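You operate a simulated robot arm through the tools that you are given. There is no shell and no other tool.

The job below is to be done with a simulated robot arm. You get a single attempt, and the scene is never put back.

JOB
Bag the bundle of small forks and lay the bag on the bench.
Fine: at the bag filler; air valve fully to Open, puff the bag open, one bundle through the hopper gate; gate shut and air off before the drawer opens; drawer shut again; the other bundle and the other bags stay where they lie.

The check looks at the end state, three seconds after you hand in, the way a careful person would. Anything else that was tipped, shoved, dropped, spilled or broken makes it a failure.

ROBOT AND FRAMES
A 7-joint arm with a two-finger parallel gripper, fixed in place. Base frame: the origin is at the foot of the arm, x ahead of it, y to its left, z up; the work surface is at about z = 0.8. Readings come in m, rad, newtons and seconds.
Its first joint turns from -2.897 to 2.897 rad. Payload 4.4 kg.
The tool frame sits at the grasp point between the pads (the TCP): z along the fingers, y along the line on which they close. The tips reach 0.023 m beyond it. The gripper opens to 0.094 m. The fingers are 0.038 m wide and 0.01 m thick; the gripper's body (0.054 by 0.096 m) begins 0.039 m behind the TCP.
Orientation is that of the tool frame in the base frame, as a unit quaternion [w, x, y, z]. With the fingers straight down and closing along the base's y, the tool's x points along the base's -x, its y along +y and its z along -z.

CONTROLS
- The arm moves only by the tool move_arm. Its arguments are lists of equal length, an entry for each row: "travel": the shift along the tool's x, y, z in m, a list of three; "dr": the turn, a rotation vector about the tool's x, y, z in degrees, a list of three; "grip": the opening, from 0 (shut) to 1 (fully open). In form: {"travel": [[tx, ty, tz], ...], "dr": [[ax, ay, az], ...], "grip": [grip, ...]}. A call has 1 to 20 rows; each row shifts and turns the commanded pose from where the row before left it, along the tool's axes as they then stand. A row lasts 0.2 s, in which the tool goes at most 0.05 m and 0.15 rad; a call with a longer step from one row to the next is refused whole, and so is a gripper value outside its range. A pose out of reach is approached as far as the arm can. The call stops where the force on the tool passes 90 N (or 10 N more than at its start, if that is more) or the arm is blocked; 0.2 s more then pass. The fingers move at their own pace (about 0.072 m/s each) and stop on an object; they squeeze with about 22 N. The grip force told is the motor's: it shows also when the fingers shut on nothing. Time passes only in rows, and 0.2 s behind the last, so rows that do not move let the fingers close. It gives the time, the measured TCP pose, the force on the tool (base axes), the opening and the grip force at its end, in the units of the frame above (readings bear some noise), with the torque about the TCP (base axes, N m) and any sound that the robot's microphone picked up.
- Cameras (640 x 400 px; columns grow to the right, rows downward): "scene" is fixed at [0.22, 0.5003, 1.45]; the picture's right is [-0.22, -0.98, 0.00], its down [-0.37, 0.08, -0.92] and it looks along [0.90, -0.21, -0.38] (base axes); focal length 214 px, centre (320, 200). "wrist" rides on the gripper at [0.086, 0.016, -0.075] in the tool frame; the picture's right is [-0.18, 0.98, 0.00], its down [-0.58, -0.11, -0.81] and it looks along [-0.79, -0.15, 0.59] (tool axes); focal length 243 px, centre (320, 200). There is no depth. A picture from a camera that has moved, and an enlarged one, comes with that camera's place and axes in the base frame and with its lens.
- capture(camera): a new picture of that camera. The clock stands still meanwhile.
- enlarge(camera, box): a new picture of the part [left, top, right, bottom] of that camera's present view, enlarged. The clock stands still meanwhile.
- job_done(): hands the job in; it is judged then, once.

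Places have to be worked out from the pictures, the camera data and where the tool is seen. Open the gripper and draw the arm clear of the work before you hand the job in, unless the task says otherwise.

The tools are called after "Request:" as name(argument=value, ...) on one line, values as JSON. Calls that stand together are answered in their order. move_arm: Moves the arm, as the interface text tells. Its arguments: {"type":"object","properties":{"travel":{"type":"array"},"dr":{"type":"array"},"grip":{"type":"array"}},"required":["travel","dr","grip"]} The other tools are called the same way: capture (camera) takes a picture; enlarge (camera, box) takes an enlarged picture of a part of a camera's view; job_done () hands the job in.

At the start:

```text
time: 0.0
tcp_pos: [0.6601, 0.0671, 1.3783]
ee_rot: [0.001, 0.0, 1.0, 0.001]
wrist_force: [0.4, 0.2, 0.3]
torque: [0.01, 0.01, -0.03]
finger_gap: 0.0942
finger_force: 0.0
```

scene: 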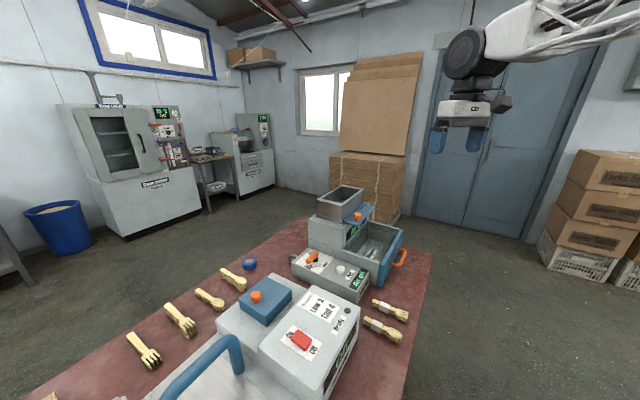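
wrist: 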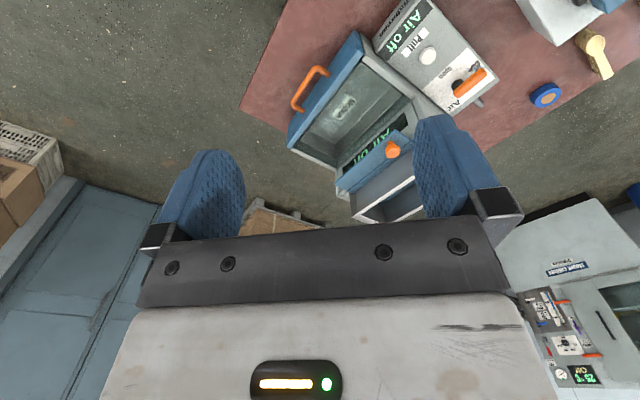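

The first pictures show a bench with a bag filler (hopper, drawer, valve), another machine, and forks. I enlarge several parts to read them.

Request:
enlarge(camera="scene", box=[270, 170, 430, 270])

Request:
enlarge(camera="scene", box=[30, 240, 290, 400])

Request:
enlarge(camera="scene", box=[210, 260, 430, 400])

Request:
enlarge(camera="wrist", box=[280, 0, 520, 230])

```text
4.00 times, centred on (350, 220) of scene
camera zoom: at [0.22, 0.5003, 1.45], right [-0.22, -0.98, 0.0], down [-0.37, 0.08, -0.92], along [0.9, -0.21, -0.38], focal length 858 px, centre (200, 120)
```

zoom: 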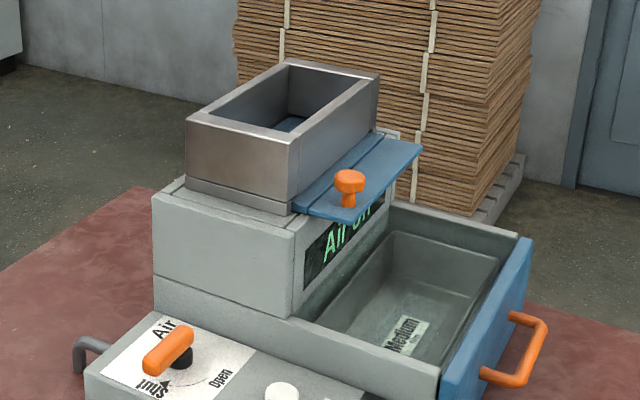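

```text
2.46 times, centred on (160, 320) of scene
camera zoom: at [0.22, 0.5003, 1.45], right [-0.22, -0.98, 0.0], down [-0.37, 0.08, -0.92], along [0.9, -0.21, -0.38], focal length 528 px, centre (714, -95)
```

zoom: 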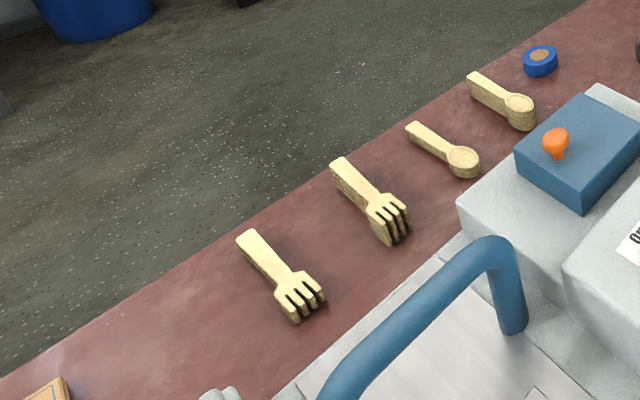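

```text
2.86 times, centred on (320, 330) of scene
camera zoom: at [0.22, 0.5003, 1.45], right [-0.22, -0.98, 0.0], down [-0.37, 0.08, -0.92], along [0.9, -0.21, -0.38], focal length 613 px, centre (320, -171)
```

zoom: 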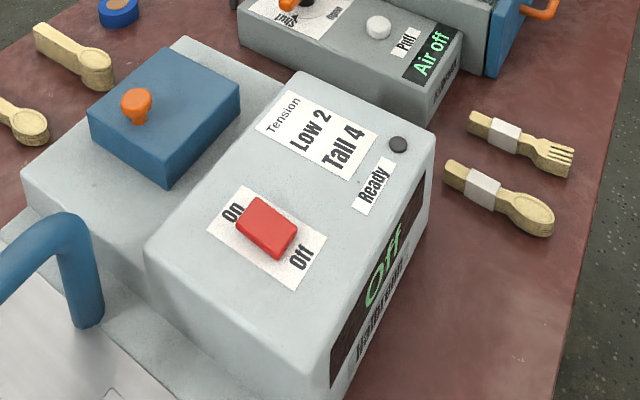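

```text
1.74 times, centred on (400, 115) of wrist
camera zoom: at [0.5739, 0.0822, 1.4534], right [0.18, 0.98, 0.0], down [0.58, -0.11, 0.81], along [0.79, -0.15, -0.59], focal length 422 px, centre (181, 348)
```

zoom: 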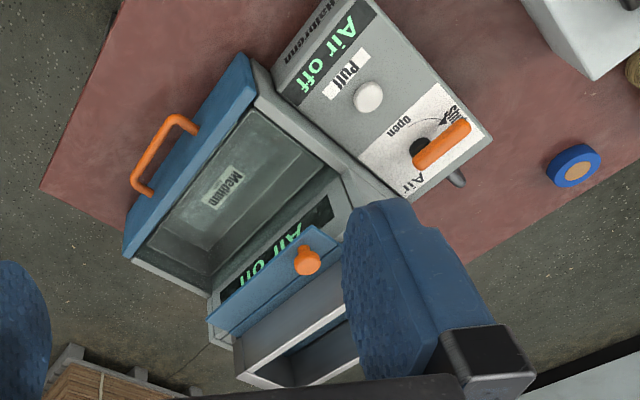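

The filler is ahead, with bundles at about (0.70, 0.13) and (0.64, 0.20). I draw the arm back and tilt the wrist camera down to survey the bench.

Request:
move_arm(travel=[[0.05, 0, 0], [0.05, 0, 0], [0.05, 0, 0], [0.05, 0, 0], [0.04, 0, 0], [0, 0, 0], [0, 0, 0], [0, 0, 0], [0, 0, 0], [0, 0, 0]], dr=[[0, 0, 0], [0, 0, 0], [0, 0, 0], [0, 0, 0], [0, 0, 0], [0, 7.5, 0], [0, 7.5, 0], [0, 7.5, 0], [0, 7.5, 0], [0, 0, 0]], grip=[1, 1, 1, 1, 1, 1, 1, 1, 1, 1])

Request:
capture(camera="wrist")

Request:
capture(camera="scene")

```text
time: 2.2
tcp_pos: [0.4205, 0.0669, 1.3789]
ee_rot: [-0.259, 0.0, 0.966, 0.0]
wrist_force: [0.7, 0.4, 0.4]
torque: [-0.01, 0.01, 0.0]
finger_gap: 0.094
finger_force: 0.1
```

```text
taken
camera wrist: at [0.3832, 0.0824, 1.4868], right [0.16, 0.98, -0.09], down [0.91, -0.11, 0.41], along [0.39, -0.15, -0.91], focal length 243 px, centre (320, 200)
```

wrist: 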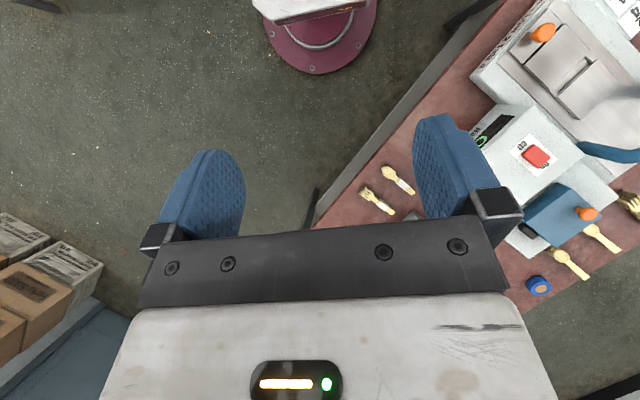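

```text
taken
```

scene: 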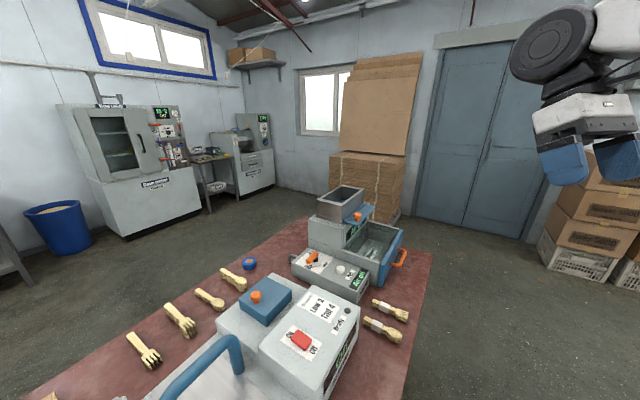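

The bench runs diagonally to the left of the base. I move left and yaw the camera so it faces the bench squarely.

Request:
move_arm(travel=[[0, 0.05, 0], [0, 0.05, 0], [0, 0.05, 0], [0, 0.05, 0], [0.0433, 0, 0.025], [0.0433, 0, 0.025], [0.0433, 0, 0.025], [0, 0, 0], [0, 0, 0], [0, 0, 0], [0, 0, 0], [0, 0, 0], [0, 0, 0], [0, 0, 0], [0, 0, 0]], dr=[[0, 0, 0], [0, 0, 0], [0, 0, 0], [0, 0, 0], [0, 0, 0], [0, 0, 0], [0, 0, 0], [4, 0, -6.93], [4, 0, -6.93], [4, 0, -6.93], [4, 0, -6.93], [4, 0, -6.93], [4, 0, -6.93], [4, 0, -6.93], [0, 0, 0]], grip=[1, 1, 1, 1, 1, 1, 1, 1, 1, 1, 1, 1, 1, 1, 1])

Request:
capture(camera="wrist")

Request:
capture(camera="scene")

```text
time: 5.4
tcp_pos: [0.2707, 0.2659, 1.3779]
ee_rot: [-0.229, -0.455, 0.852, -0.122]
wrist_force: [0.9, -0.3, -1.0]
torque: [-0.02, -0.04, 0.01]
finger_gap: 0.0937
finger_force: 0.0
```

```text
taken
camera wrist: at [0.2366, 0.2439, 1.4867], right [-0.73, 0.68, -0.09], down [0.6, 0.69, 0.41], along [0.34, 0.24, -0.91], focal length 243 px, centre (320, 200)
```

wrist: 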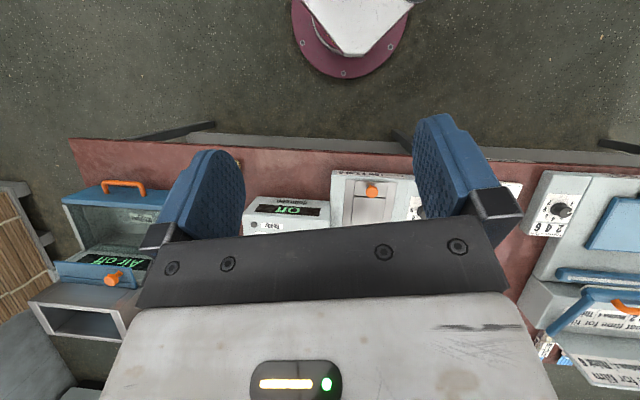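

```text
taken
```

scene: 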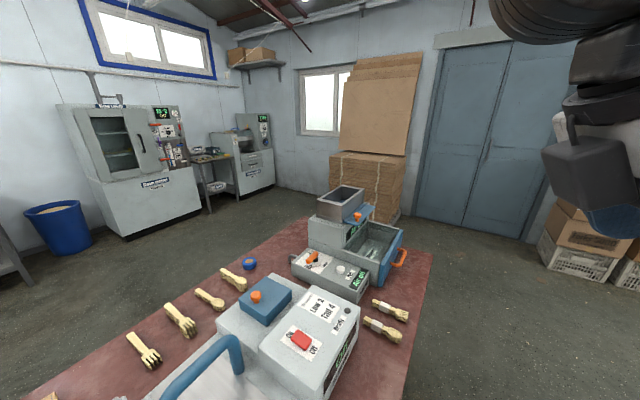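

The wrist view is partly blocked by the gripper when tilted; the upper half is the useful part. I level the tool again and go to a nearer look at the bag filler.

Request:
move_arm(travel=[[0, 0, 0], [0, 0, 0], [0, 0, 0], [0, 0, 0], [0, 0, 0], [0, 0, 0], [0, 0, 0], [0, 0, 0], [0, 0, 0], [-0.0236, -0.0374, 0.01625], [-0.0236, -0.0374, 0.01625], [-0.0236, -0.0374, 0.01625], [-0.0236, -0.0374, 0.01625], [-0.0236, -0.0374, 0.01625], [-0.0236, -0.0374, 0.01625], [-0.0236, -0.0374, 0.01625], [-0.0236, -0.0374, 0.01625], [0, 0, 0]], dr=[[0, -7.5, 0], [0, -7.5, 0], [0, -7.5, 0], [0, -7.5, 0], [0, 0, 7.2], [0, 0, 7.2], [0, 0, 7.2], [0, 0, 7.2], [0, 0, 7.2], [0, 0, 0], [0, 0, 0], [0, 0, 0], [0, 0, 0], [0, 0, 0], [0, 0, 0], [0, 0, 0], [0, 0, 0], [0, 0, 0]], grip=[1, 1, 1, 1, 1, 1, 1, 1, 1, 1, 1, 1, 1, 1, 1, 1, 1, 1])

Request:
capture(camera="wrist")

Request:
enlarge(camera="wrist", box=[160, 0, 480, 200])

```text
time: 9.2
tcp_pos: [0.5504, 0.05, 1.2487]
ee_rot: [0.0, -0.173, 0.985, 0.0]
wrist_force: [0.6, -1.1, -0.5]
torque: [0.01, 0.01, -0.02]
finger_gap: 0.0943
finger_force: 0.1
```

```text
taken
camera wrist: at [0.4647, 0.0351, 1.3238], right [-0.16, 0.99, 0.0], down [0.58, 0.1, 0.81], along [0.8, 0.13, -0.59], focal length 243 px, centre (320, 200)
```

wrist: 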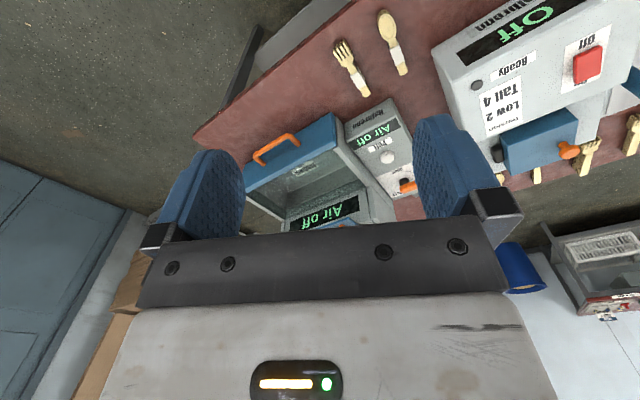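

```text
2.00 times, centred on (320, 100) of wrist
camera zoom: at [0.4647, 0.0351, 1.3238], right [-0.16, 0.99, 0.0], down [0.58, 0.1, 0.81], along [0.8, 0.13, -0.59], focal length 485 px, centre (320, 400)
```

zoom: 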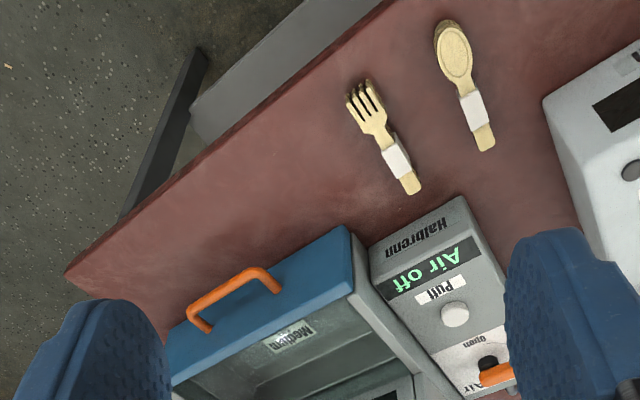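

The fork bundle lies at about (0.71, 0.15), the handle end towards the filler. I go nearer over the filler with a yaw of 40° to see the drawer, gate and panel.

Request:
move_arm(travel=[[0, 0, 0], [0, 0, 0], [0, 0, 0], [-0.0459, -0.0173, 0.006], [-0.0459, -0.0173, 0.006], [-0.0459, -0.0173, 0.006], [-0.0459, -0.0173, 0.006], [0, 0, 0]], dr=[[0, 0, -6.67], [0, 0, -6.67], [0, 0, -6.66], [0, 0, 0], [0, 0, 0], [0, 0, 0], [0, 0, 0], [0, 0, 0]], grip=[1, 1, 1, 1, 1, 1, 1, 1])

Request:
capture(camera="wrist")

Request:
enlarge(camera="wrist", box=[200, 30, 480, 230])

Request:
enlarge(camera="scene", box=[280, 170, 420, 310])

```text
time: 11.0
tcp_pos: [0.7334, 0.1157, 1.2235]
ee_rot: [-0.001, -0.342, 0.94, 0.0]
wrist_force: [0.5, 0.0, 1.0]
torque: [0.01, 0.03, 0.01]
finger_gap: 0.0941
finger_force: 0.1
```

```text
taken
camera wrist: at [0.6582, 0.0726, 1.2979], right [-0.49, 0.87, 0.0], down [0.52, 0.29, 0.81], along [0.7, 0.4, -0.59], focal length 243 px, centre (320, 200)
```

wrist: 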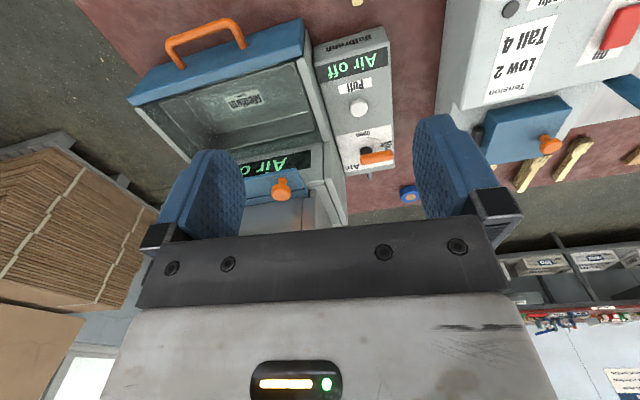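

```text
2.00 times, centred on (340, 130) of wrist
camera zoom: at [0.6582, 0.0726, 1.2979], right [-0.49, 0.87, 0.0], down [0.52, 0.29, 0.81], along [0.7, 0.4, -0.59], focal length 485 px, centre (280, 340)
```

zoom: 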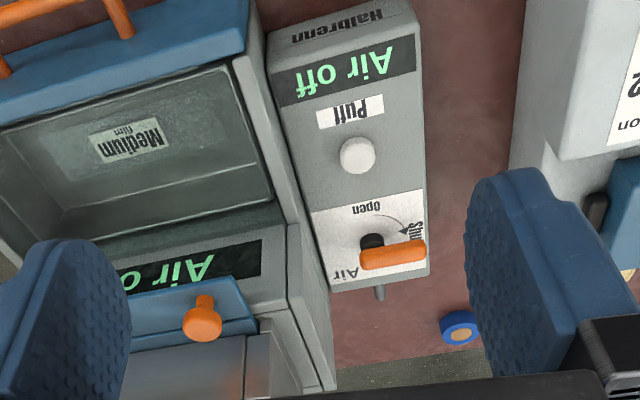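

```text
2.86 times, centred on (350, 240) of scene
camera zoom: at [0.22, 0.5003, 1.45], right [-0.22, -0.98, 0.0], down [-0.37, 0.08, -0.92], along [0.9, -0.21, -0.38], focal length 613 px, centre (234, 86)
```

zoom: 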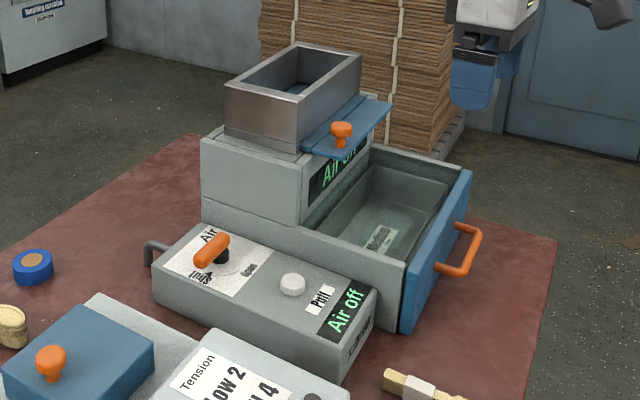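

The filler: panel with air lever (now at Shut), white puff button, drawer with a "Medium film" bag seen inside, and a blue gate slide with an orange knob under the hopper. Before I start, I look at the rest of the bench for other bags and bundles.

Request:
move_arm(travel=[[0.0183, 0.0408, -0.0064], [0.0183, 0.0408, -0.0064], [0.0183, 0.0408, -0.0064], [0.0183, 0.0408, -0.0064], [0.0183, 0.0408, -0.0064], [0.0183, 0.0408, -0.0064], [0.0183, 0.0408, -0.0064], [0.0183, 0.0408, -0.0064], [0.0183, 0.0408, -0.0064], [0.0183, 0.0408, -0.0064], [0.0183, 0.0408, -0.0064], [0.0183, 0.0408, -0.0064], [0, 0, 0], [0, 0, 0], [0, 0, 0], [0, 0, 0], [0, 0, 0], [0, 0, 0]], dr=[[0, 0, 0], [0, 0, 0], [0, 0, 0], [0, 0, 0], [0, 0, 0], [0, 0, 0], [0, 0, 0], [0, 0, 0], [0, 0, 0], [0, 0, 0], [0, 0, 0], [0, 0, 0], [0, 0, -8], [0, 0, -8], [0, 0, -8], [0, 0, -8], [0, 0, -8], [0, 0, 0]], grip=[1, 1, 1, 1, 1, 1, 1, 1, 1, 1, 1, 1, 1, 1, 1, 1, 1, 1])

Request:
capture(camera="wrist")

Request:
enlarge(camera="wrist", box=[320, 0, 640, 200])

Request:
enlarge(camera="wrist", box=[0, 0, 320, 200])

```text
time: 14.8
tcp_pos: [0.2522, 0.3467, 1.302]
ee_rot: [0.0, -0.643, 0.765, -0.001]
wrist_force: [-0.1, 1.3, -0.5]
torque: [0.02, 0.01, -0.02]
finger_gap: 0.0939
finger_force: 0.0
```

```text
taken
camera wrist: at [0.2212, 0.2653, 1.3758], right [-0.94, 0.35, 0.0], down [0.21, 0.55, 0.81], along [0.28, 0.76, -0.59], focal length 243 px, centre (320, 200)
```

wrist: 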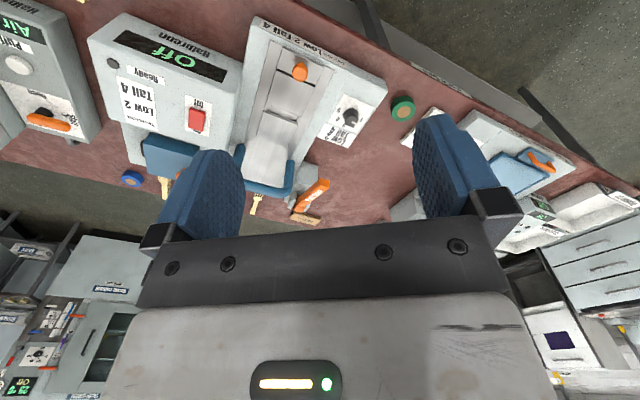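

```text
2.00 times, centred on (480, 100) of wrist
camera zoom: at [0.2212, 0.2653, 1.3758], right [-0.94, 0.35, 0.0], down [0.21, 0.55, 0.81], along [0.28, 0.76, -0.59], focal length 485 px, centre (0, 400)
```

zoom: 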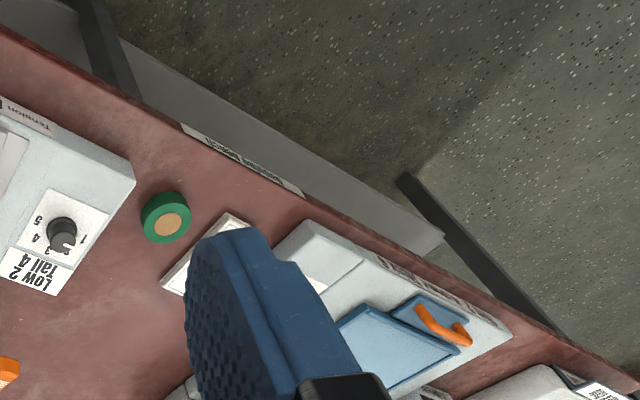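

```text
2.00 times, centred on (160, 100) of wrist
camera zoom: at [0.2212, 0.2653, 1.3758], right [-0.94, 0.35, 0.0], down [0.21, 0.55, 0.81], along [0.28, 0.76, -0.59], focal length 485 px, centre (640, 400)
```

zoom: 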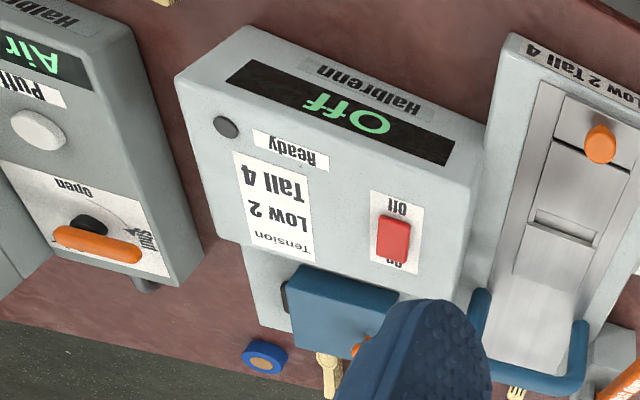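

More machines stand to the left. I go further along the bench to see what lies there (cards, bags).

Request:
move_arm(travel=[[0, 0, 0], [0, 0, 0], [0, 0, 0], [0.0, 0.045, 0], [0.0, 0.045, 0], [0.0, 0.045, 0], [0.0, 0.045, 0], [0.0, 0.045, 0], [0, 0, 0]], dr=[[0, 0, -6.67], [0, 0, -6.67], [0, 0, -6.67], [0, 0, 0], [0, 0, 0], [0, 0, 0], [0, 0, 0], [0, 0, 0], [0, 0, 0]], grip=[1, 1, 1, 1, 1, 1, 1, 1, 1])

Request:
capture(camera="wrist")

Request:
enlarge(camera="wrist", box=[220, 0, 440, 230])

Request:
enlarge(camera="wrist", box=[400, 0, 640, 230])

Request:
enlarge(camera="wrist", box=[0, 0, 240, 230])

```text
time: 17.0
tcp_pos: [0.0414, 0.2936, 1.2178]
ee_rot: [0.064, 0.751, -0.656, 0.044]
wrist_force: [0.7, -0.5, -0.6]
torque: [0.0, 0.01, -0.01]
finger_gap: 0.0939
finger_force: 0.0
stopped in row 9: the arm was blocked; the commanded pose is now the measured one
```

```text
taken
camera wrist: at [0.0382, 0.2177, 1.3051], right [-1.0, 0.05, 0.01], down [0.04, 0.71, 0.71], along [0.03, 0.71, -0.71], focal length 243 px, centre (320, 200)
```

wrist: 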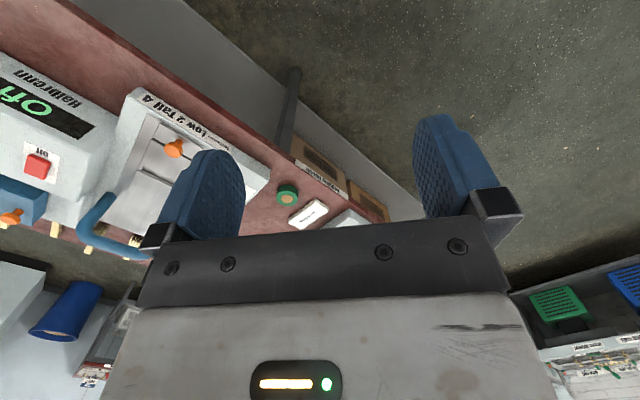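

```text
1.74 times, centred on (330, 115) of wrist
camera zoom: at [0.0382, 0.2177, 1.3051], right [-1.0, 0.05, 0.01], down [0.04, 0.71, 0.71], along [0.03, 0.71, -0.71], focal length 422 px, centre (303, 348)
```

zoom: 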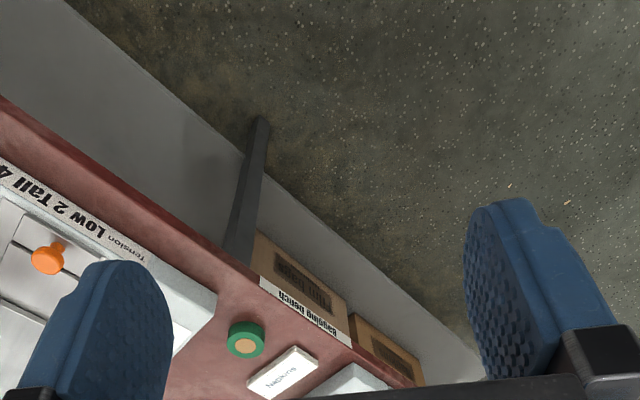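

```text
1.74 times, centred on (520, 115) of wrist
camera zoom: at [0.0382, 0.2177, 1.3051], right [-1.0, 0.05, 0.01], down [0.04, 0.71, 0.71], along [0.03, 0.71, -0.71], focal length 422 px, centre (-28, 348)
```

zoom: 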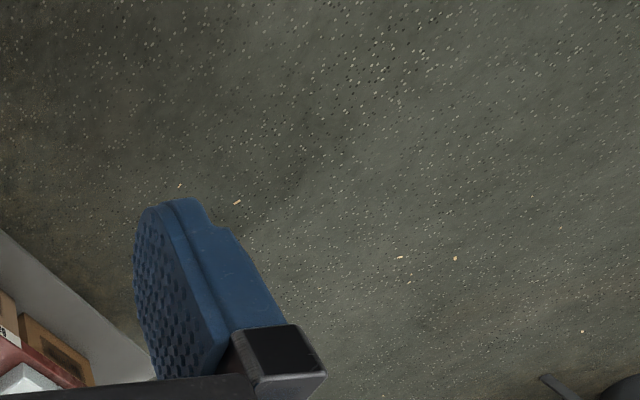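

```text
1.74 times, centred on (120, 115) of wrist
camera zoom: at [0.0382, 0.2177, 1.3051], right [-1.0, 0.05, 0.01], down [0.04, 0.71, 0.71], along [0.03, 0.71, -0.71], focal length 422 px, centre (668, 348)
```

zoom: 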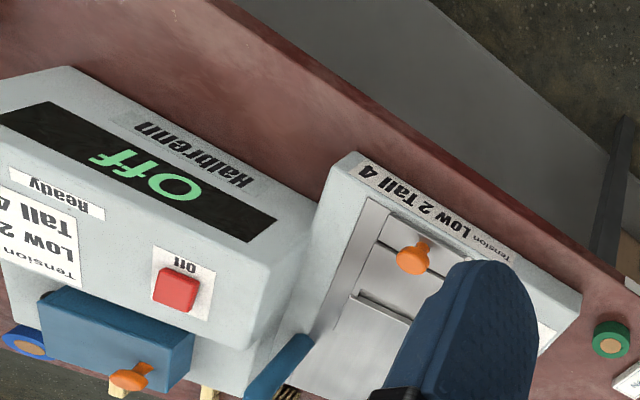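

The arm came near its inner limit and tilted a little. I level it, move outwards and up, and look at the left part of the bench.

Request:
move_arm(travel=[[-0.03, 0, -0.02], [-0.03, 0, -0.02], [-0.04, 0, -0.02], [-0.04, 0, -0.02], [-0.03, 0, 0], [0, 0, 0]], dr=[[0, -4, 0], [0, -4.5, 0], [0, 0, 0], [0, 0, 0], [0, 0, 0], [0, 0, 0]], grip=[1, 1, 1, 1, 1, 1])

Request:
capture(camera="wrist")

Request:
enlarge(camera="wrist", box=[220, 0, 440, 230])

Request:
capture(camera="scene")

```text
time: 18.1
tcp_pos: [0.0383, 0.3746, 1.2057]
ee_rot: [0.062, 0.74, -0.669, 0.032]
wrist_force: [0.7, 0.5, 0.0]
torque: [-0.01, -0.01, 0.04]
finger_gap: 0.094
finger_force: 0.1
stopped in row 5: the arm was blocked; the commanded pose is now the measured one
```

```text
taken
camera wrist: at [0.0334, 0.2975, 1.2916], right [-1.0, 0.09, 0.02], down [0.08, 0.69, 0.72], along [0.05, 0.72, -0.7], focal length 243 px, centre (320, 200)
```

wrist: 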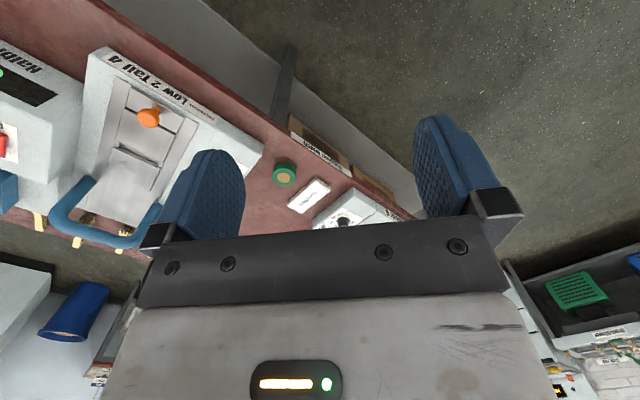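

```text
1.74 times, centred on (330, 115) of wrist
camera zoom: at [0.0334, 0.2975, 1.2916], right [-1.0, 0.09, 0.02], down [0.08, 0.69, 0.72], along [0.05, 0.72, -0.7], focal length 422 px, centre (303, 348)
```

zoom: 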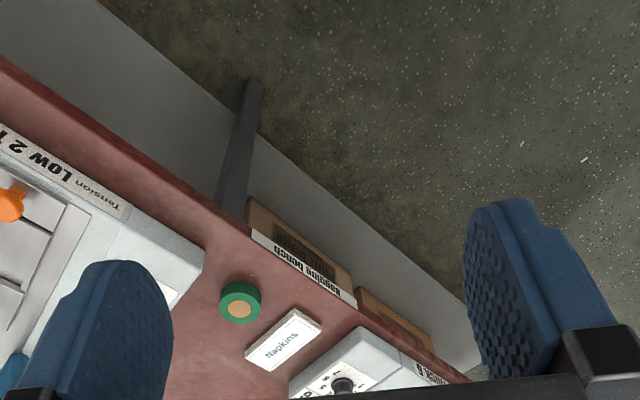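

```text
taken
```

scene: 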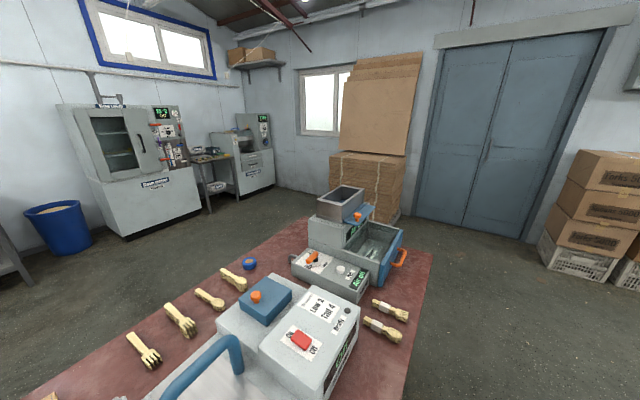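

That side holds only napkins, tape and a sealer, nothing needed here. The arm is at a fold limit, so I go back the way I came and level the tool.

Request:
move_arm(travel=[[-0.01, -0.04, 0], [-0.01, -0.04, 0], [-0.01, -0.04, 0], [0, -0.04, 0], [0, -0.04, 0], [0, 0, 0]], dr=[[0, 0, 4], [0, 0, 4], [0, 0, 4], [0, 0, 4], [0, 0, 4], [0, 0, 0]], grip=[1, 1, 1, 1, 1, 1])

```text
time: 19.5
tcp_pos: [0.2307, 0.399, 1.1952]
ee_rot: [-0.057, -0.616, 0.784, -0.044]
wrist_force: [-0.5, -0.2, -0.3]
torque: [0.0, -0.01, -0.02]
finger_gap: 0.0941
finger_force: 0.1
```

The bench layout is now clear; from two views I estimate the puff button at (0.86, 0.27, 0.875), the lever pivot near (0.94, 0.35, 0.88) and the gate knob near (0.96, 0.17, 1.05). I level the tool and go closer to the panel for a better view.

Request:
move_arm(travel=[[0, 0, 0], [0, 0, 0], [0, 0, 0], [0, 0, 0], [0, 0, 0], [-0.0245, -0.0375, 0.0058], [-0.0245, -0.0375, 0.0058], [-0.0245, -0.0375, 0.0058], [-0.0245, -0.0375, 0.0058], [-0.0245, -0.0375, 0.0058], [-0.0245, -0.0375, 0.0058], [-0.0245, -0.0375, 0.0058], [-0.0245, -0.0375, 0.0058], [-0.0245, -0.0375, 0.0058], [-0.0245, -0.0375, 0.0058], [-0.0245, -0.0375, 0.0058], [-0.0245, -0.0375, 0.0058], [-0.0245, -0.0375, 0.0058], [0, 0, 0]], dr=[[0, -8.27, 0], [0, 0, 7.85], [0, 0, 7.85], [0, 0, 7.85], [0, 0, 7.85], [0, 0, 0], [0, 0, 0], [0, 0, 0], [0, 0, 0], [0, 0, 0], [0, 0, 0], [0, 0, 0], [0, 0, 0], [0, 0, 0], [0, 0, 0], [0, 0, 0], [0, 0, 0], [0, 0, 0], [0, 0, 0]], grip=[1, 1, 1, 1, 1, 1, 1, 1, 1, 1, 1, 1, 1, 1, 1, 1, 1, 1, 1])

Request:
capture(camera="wrist")

Request:
enlarge(camera="wrist", box=[200, 0, 440, 230])

Request:
enlarge(camera="wrist", box=[0, 0, 240, 230])

```text
time: 23.5
tcp_pos: [0.8006, 0.2822, 1.1213]
ee_rot: [0.001, -0.383, 0.924, 0.0]
wrist_force: [0.4, 1.0, -0.3]
torque: [-0.03, -0.01, 0.01]
finger_gap: 0.0938
finger_force: 0.0
```

```text
taken
camera wrist: at [0.7288, 0.2323, 1.195], right [-0.56, 0.83, 0.0], down [0.49, 0.33, 0.81], along [0.67, 0.46, -0.59], focal length 243 px, centre (320, 200)
```

wrist: 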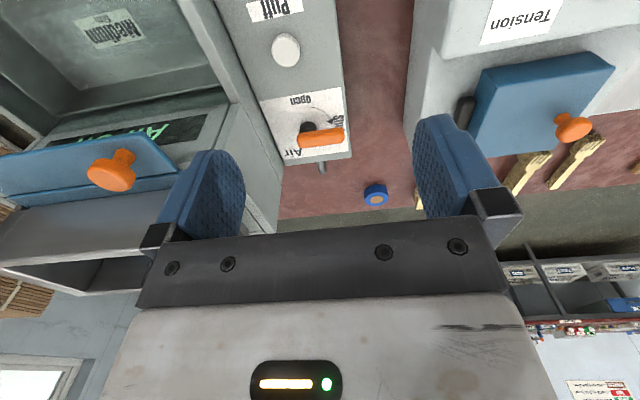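

```text
1.74 times, centred on (320, 115) of wrist
camera zoom: at [0.7288, 0.2323, 1.195], right [-0.56, 0.83, 0.0], down [0.49, 0.33, 0.81], along [0.67, 0.46, -0.59], focal length 422 px, centre (320, 348)
```

zoom: 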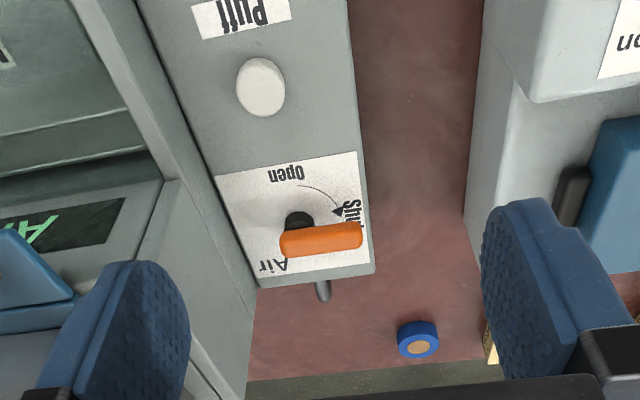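

```text
1.74 times, centred on (120, 115) of wrist
camera zoom: at [0.7288, 0.2323, 1.195], right [-0.56, 0.83, 0.0], down [0.49, 0.33, 0.81], along [0.67, 0.46, -0.59], focal length 422 px, centre (668, 348)
```

zoom: 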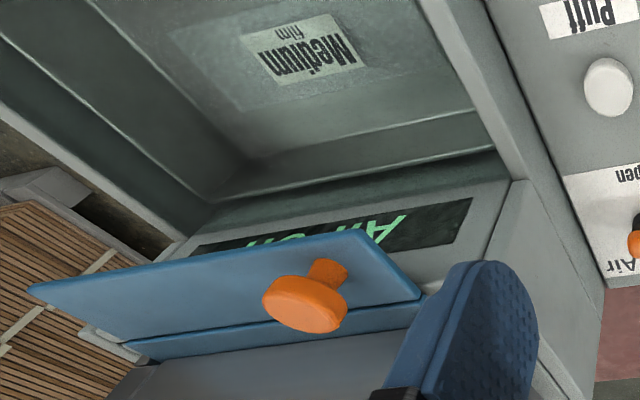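

The drawer holds a flat "Medium film" bag, and it is still unclear whether the drawer stands open or shut now. I raise the arm and look at hopper, drawer and body from above.

Request:
move_arm(travel=[[0, 0, -0.045], [0, 0, -0.045], [0, 0, -0.045], [0.019, -0.037, 0], [0.019, -0.037, 0], [0.019, -0.037, 0], [0.019, -0.037, 0], [0, 0, 0], [0, 0, 0], [0, 0, 0]], dr=[[0, 0, 0], [0, 0, 0], [0, 0, 0], [0, 0, 0], [0, 0, 0], [0, 0, 0], [0, 0, 0], [0, 0, 7.5], [0, 0, 7.5], [0, 0, 0]], grip=[1, 1, 1, 1, 1, 1, 1, 1, 1, 1])

Request:
capture(camera="wrist")

Request:
enlarge(camera="wrist", box=[180, 0, 480, 235])

```text
time: 25.7
tcp_pos: [0.8499, 0.1215, 1.2558]
ee_rot: [0.001, -0.258, 0.966, 0.001]
wrist_force: [-0.4, 0.3, -0.3]
torque: [-0.02, 0.0, 0.01]
finger_gap: 0.0939
finger_force: 0.1
```

```text
taken
camera wrist: at [0.7676, 0.0932, 1.3299], right [-0.33, 0.94, 0.0], down [0.56, 0.2, 0.81], along [0.76, 0.27, -0.59], focal length 243 px, centre (320, 200)
```

wrist: 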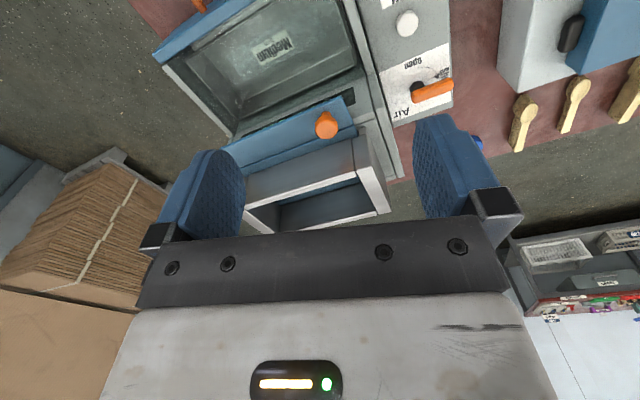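

```text
1.70 times, centred on (330, 118) of wrist
camera zoom: at [0.7676, 0.0932, 1.3299], right [-0.33, 0.94, 0.0], down [0.56, 0.2, 0.81], along [0.76, 0.27, -0.59], focal length 413 px, centre (303, 340)
```

zoom: 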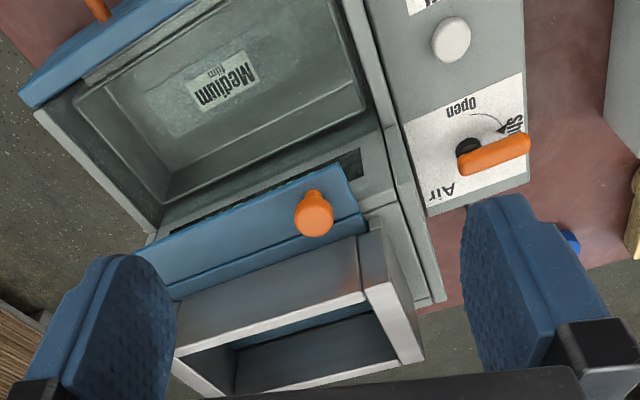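

From several views I place the lever bar from (0.947, 0.343, 0.90) to its tip (0.907, 0.397, 0.897), pivot (0.940, 0.353), panel top at z = 0.868. I yaw the gripper so it can straddle the lever bar, and move above it.

Request:
move_arm(travel=[[0, 0, 0], [0, 0, 0], [0, 0, 0], [0, 0, 0], [0, 0, 0], [0, 0, 0], [0, 0, 0], [0, 0, 0], [0, 0, 0], [0, 0, 0], [0.029, 0.0351, 0], [0.029, 0.0351, 0], [0.029, 0.0351, 0], [0.029, 0.0351, 0], [0.029, 0.0351, 0], [0.029, 0.0351, 0], [0, 0, 0]], dr=[[0, 0, 8.35], [0, 0, 8.35], [0, 0, 8.35], [0, 0, 8.35], [0, 0, 8.35], [0, 0, 8.35], [0, 0, 8.35], [0, 0, 8.35], [0, 0, 8.35], [0, 0, 8.35], [0, 0, 0], [0, 0, 0], [0, 0, 0], [0, 0, 0], [0, 0, 0], [0, 0, 0], [0, 0, 0]], grip=[1, 1, 1, 1, 1, 1, 1, 1, 1, 1, 0.6, 0.6, 0.6, 0.6, 0.6, 0.6, 0.6])

```text
time: 29.3
tcp_pos: [0.9151, 0.3887, 1.2561]
ee_rot: [0.0, 0.451, 0.893, 0.001]
wrist_force: [0.0, -0.2, 0.3]
torque: [0.02, -0.02, -0.02]
finger_gap: 0.0562
finger_force: 0.1
```

The tool is above the lever as planned. I tilt it 20° outwards and descend to 10 cm above the bar to check alignment.

Request:
move_arm(travel=[[0, 0, 0], [0, 0, 0], [0, 0, 0], [0, -0.0146, 0.0401], [0, -0.0146, 0.0401], [0, -0.0146, 0.0401], [0, -0.0146, 0.0401], [0, -0.0146, 0.0401], [0, -0.0146, 0.0401], [0, 0, 0]], dr=[[-6.67, 0, 0], [-6.67, 0, 0], [-6.66, 0, 0], [0, 0, 0], [0, 0, 0], [0, 0, 0], [0, 0, 0], [0, 0, 0], [0, 0, 0], [0, 0, 0]], grip=[0.6, 0.6, 0.6, 0.6, 0.6, 0.6, 0.6, 0.6, 0.6, 0.6])

Request:
capture(camera="wrist")

Request:
enlarge(camera="scene", box=[250, 150, 430, 310])

```text
time: 31.5
tcp_pos: [0.9174, 0.3898, 0.9974]
ee_rot: [0.078, 0.443, 0.879, 0.156]
wrist_force: [0.8, 0.3, 0.4]
torque: [0.0, 0.02, 0.0]
finger_gap: 0.0565
finger_force: 0.2
```

```text
taken
camera wrist: at [0.8573, 0.4527, 1.0735], right [0.85, 0.4, 0.34], down [0.04, -0.69, 0.72], along [0.52, -0.6, -0.61], focal length 243 px, centre (320, 200)
```

wrist: 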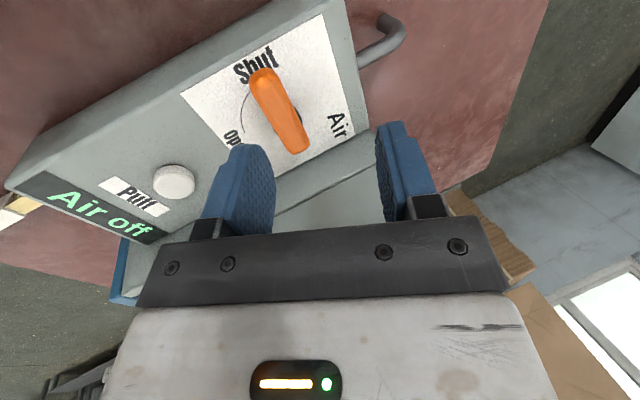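

```text
2.50 times, centred on (340, 230) of scene
camera zoom: at [0.22, 0.5003, 1.45], right [-0.22, -0.98, 0.0], down [-0.37, 0.08, -0.92], along [0.9, -0.21, -0.38], focal length 536 px, centre (270, 125)
```

zoom: 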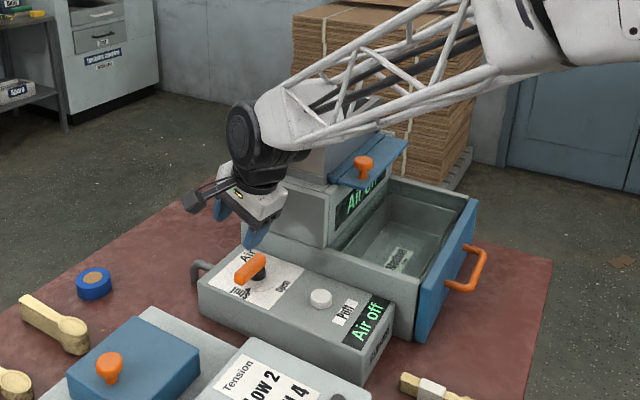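

The lever sits midway between the fingers as seen from here, with the TCP about 4 mm off its axis. I descend to z ≈ 0.900 and close on the bar.

Request:
move_arm(travel=[[0, -0.0111, 0.0305], [0, -0.0111, 0.0305], [0, -0.0111, 0.0305], [0, 0, 0], [0, 0, 0], [0, 0, 0], [0, 0, 0]], dr=[[0, 0, 0], [0, 0, 0], [0, 0, 0], [0, 0, 0], [0, 0, 0], [0, 0, 0], [0, 0, 0]], grip=[0.6, 0.6, 0.6, 0.6, 0.0, 0.0, 0.0])

Request:
capture(camera="wrist")

```text
time: 33.1
tcp_pos: [0.9176, 0.3882, 0.9009]
ee_rot: [0.079, 0.444, 0.879, 0.157]
wrist_force: [-50.5, -38.0, 46.3]
torque: [-1.86, 1.69, 0.27]
finger_gap: 0.0386
finger_force: 21.9
```

```text
taken
camera wrist: at [0.8577, 0.4515, 0.9772], right [0.85, 0.4, 0.34], down [0.04, -0.69, 0.72], along [0.52, -0.6, -0.61], focal length 243 px, centre (320, 200)
```

wrist: 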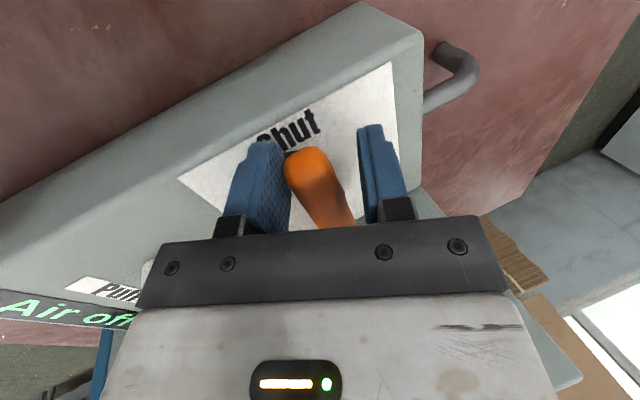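

The near finger met the lever first and its outer edge is touching the panel. I open, lift about 1 cm and shift towards the near side by 8 mm before closing again.

Request:
move_arm(travel=[[0, 0, 0], [0, 0.0017, -0.0047], [0, 0.0017, -0.0047], [0, -0.004, -0.0014], [0, -0.004, -0.0014], [0, 0, 0]], dr=[[0, 0, 0], [0, 0, 0], [0, 0, 0], [0, 0, 0], [0, 0, 0], [0, 0, 0]], grip=[0.6, 0.6, 0.6, 0.6, 0.6, 0.6])

Request:
capture(camera="wrist")

```text
time: 34.5
tcp_pos: [0.9108, 0.3837, 0.9114]
ee_rot: [0.078, 0.444, 0.879, 0.156]
wrist_force: [0.2, -0.1, 0.7]
torque: [-0.02, -0.01, 0.0]
finger_gap: 0.0564
finger_force: 0.1
```

```text
taken
camera wrist: at [0.8505, 0.4471, 0.9875], right [0.85, 0.4, 0.34], down [0.04, -0.69, 0.72], along [0.52, -0.6, -0.61], focal length 243 px, centre (320, 200)
```

wrist: 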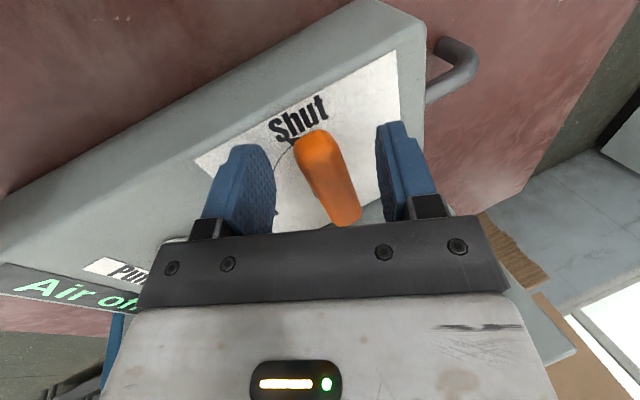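

The lever is now centred between the fingers. I narrow the opening to straddle it loosely and check the force.

Request:
move_arm(travel=[[0, 0, 0], [0, 0, 0], [0, 0, 0]], dr=[[0, 0, 0], [0, 0, 0], [0, 0, 0]], grip=[0.32, 0.3, 0.3])

```text
time: 35.3
tcp_pos: [0.91, 0.3849, 0.912]
ee_rot: [0.079, 0.443, 0.88, 0.155]
wrist_force: [13.3, 10.9, -3.6]
torque: [-0.81, -0.42, 1.04]
finger_gap: 0.0322
finger_force: 45.5
```

Both fingers now touch the bar. I begin turning the lever towards Open along its arc, in part first.

Request:
move_arm(travel=[[0, -0.0055, -0.0019], [0, -0.0055, -0.0019], [0, -0.0055, -0.0018], [0, -0.0055, -0.0017]], dr=[[0, 0, -7.5], [0, 0, -7.5], [0, 0, -7.5], [0, 0, -7.5]], grip=[0.3, 0.3, 0.3, 0.3])

Request:
capture(camera="wrist")

Request:
enlarge(camera="scene", box=[270, 170, 430, 310])

```text
time: 36.3
tcp_pos: [0.8946, 0.3672, 0.9133]
ee_rot: [0.118, 0.201, 0.964, 0.129]
wrist_force: [33.9, 20.1, 6.5]
torque: [-0.07, 0.05, 1.31]
finger_gap: 0.0301
finger_force: 45.1
```

```text
taken
camera wrist: at [0.8031, 0.401, 0.972], right [0.51, 0.79, 0.33], down [0.26, -0.5, 0.83], along [0.82, -0.34, -0.46], focal length 243 px, centre (320, 200)
```

wrist: 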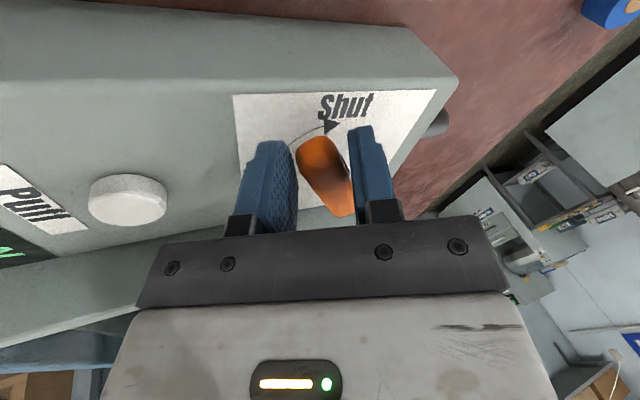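

```text
2.86 times, centred on (350, 240) of scene
camera zoom: at [0.22, 0.5003, 1.45], right [-0.22, -0.98, 0.0], down [-0.37, 0.08, -0.92], along [0.9, -0.21, -0.38], focal length 613 px, centre (234, 86)
```

zoom: 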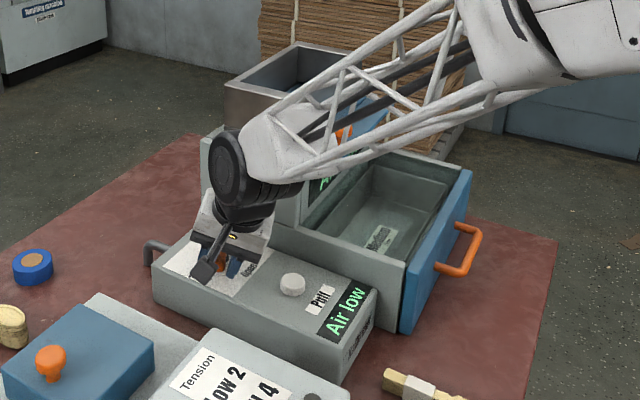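

The display changed to "Air low", so the lever turns the right way. I continue the arc towards full Open.

Request:
move_arm(travel=[[0, -0.0058, -0.0016], [0, -0.0058, -0.0015], [0, -0.0058, -0.0013], [0, -0.0058, -0.0011], [0, -0.0058, -0.0009], [0, -0.0058, -0.0006], [0, -0.0058, -0.0004]], dr=[[0, 0, -7.5], [0, 0, -7.5], [0, 0, -7.5], [0, 0, -7.5], [0, 0, -7.5], [0, 0, -7.5], [0, 0, -7.5]], grip=[0.3, 0.3, 0.3, 0.3, 0.3, 0.3, 0.3])

Request:
capture(camera="wrist")

Request:
enlarge(camera="scene", box=[270, 170, 430, 310])

```text
time: 37.9
tcp_pos: [0.8937, 0.3254, 0.9099]
ee_rot: [0.162, -0.247, 0.953, 0.065]
wrist_force: [0.0, 0.3, -0.7]
torque: [0.01, 0.03, 0.02]
finger_gap: 0.0285
finger_force: 0.7
```

```text
taken
camera wrist: at [0.7937, 0.286, 0.9512], right [-0.33, 0.94, 0.11], down [0.31, 0.0, 0.95], along [0.89, 0.35, -0.29], focal length 243 px, centre (320, 200)
```

wrist: 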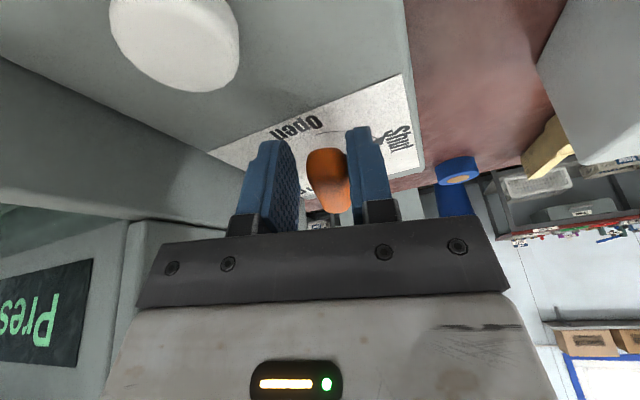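

```text
2.86 times, centred on (350, 240) of scene
camera zoom: at [0.22, 0.5003, 1.45], right [-0.22, -0.98, 0.0], down [-0.37, 0.08, -0.92], along [0.9, -0.21, -0.38], focal length 613 px, centre (234, 86)
```

zoom: 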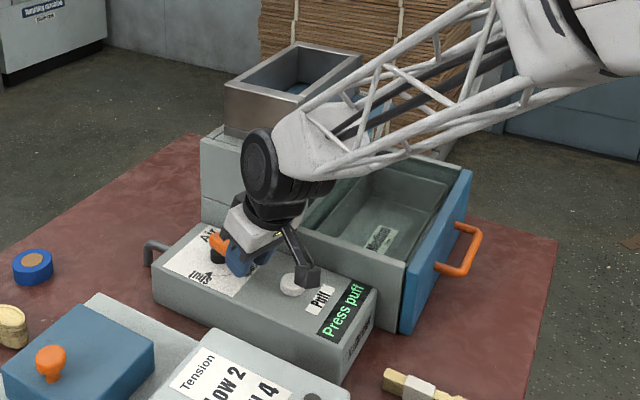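

The display reads "Press puff". I push the lever a bit further to be sure that it is fully at its Open stop.

Request:
move_arm(travel=[[0, -0.006, 0], [0, -0.006, 0], [0, -0.006, 0]], dr=[[0, 0, -5], [0, 0, -5], [0, 0, -5]], grip=[0.3, 0.3, 0.3])

Request:
capture(camera="wrist")

```text
time: 38.7
tcp_pos: [0.9031, 0.3119, 0.9095]
ee_rot: [0.169, -0.37, 0.913, 0.043]
wrist_force: [-1.5, 3.2, 0.0]
torque: [0.11, 0.04, 0.09]
finger_gap: 0.0298
finger_force: 1.9
```

```text
taken
camera wrist: at [0.8138, 0.2514, 0.9495], right [-0.55, 0.83, 0.02], down [0.24, 0.14, 0.96], along [0.8, 0.54, -0.28], focal length 243 px, centre (320, 200)
```

wrist: 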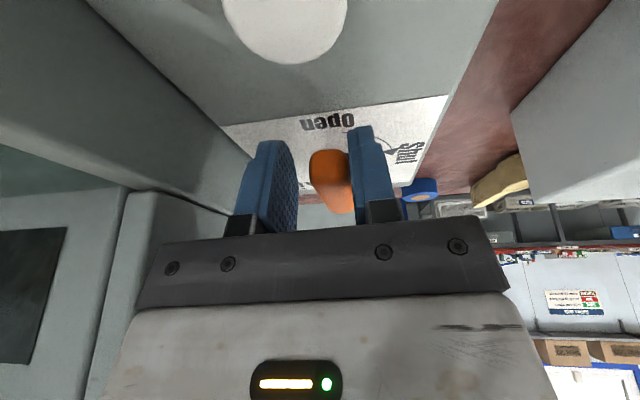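

Only a light contact so far (about 3 N). I push on in small steps to feel the stop.

Request:
move_arm(travel=[[0, -0.004, 0], [0, -0.004, 0]], dr=[[0, 0, -3], [0, 0, -3]], grip=[0.3, 0.3])

Request:
enlarge(camera="scene", box=[280, 220, 400, 310])

```text
time: 39.3
tcp_pos: [0.9071, 0.3075, 0.9103]
ee_rot: [0.17, -0.417, 0.892, 0.035]
wrist_force: [-13.3, 29.4, 0.9]
torque: [0.73, 0.31, -0.09]
finger_gap: 0.0411
finger_force: 14.3
```

```text
4.44 times, centred on (340, 265) of scene
camera zoom: at [0.22, 0.5003, 1.45], right [-0.22, -0.98, 0.0], down [-0.37, 0.08, -0.92], along [0.9, -0.21, -0.38], focal length 953 px, centre (231, -89)
```

zoom: 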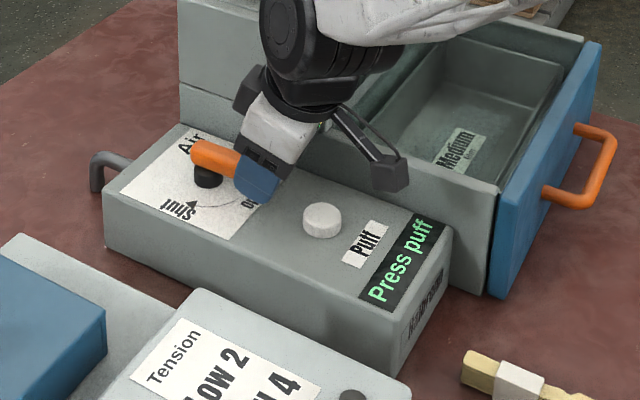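

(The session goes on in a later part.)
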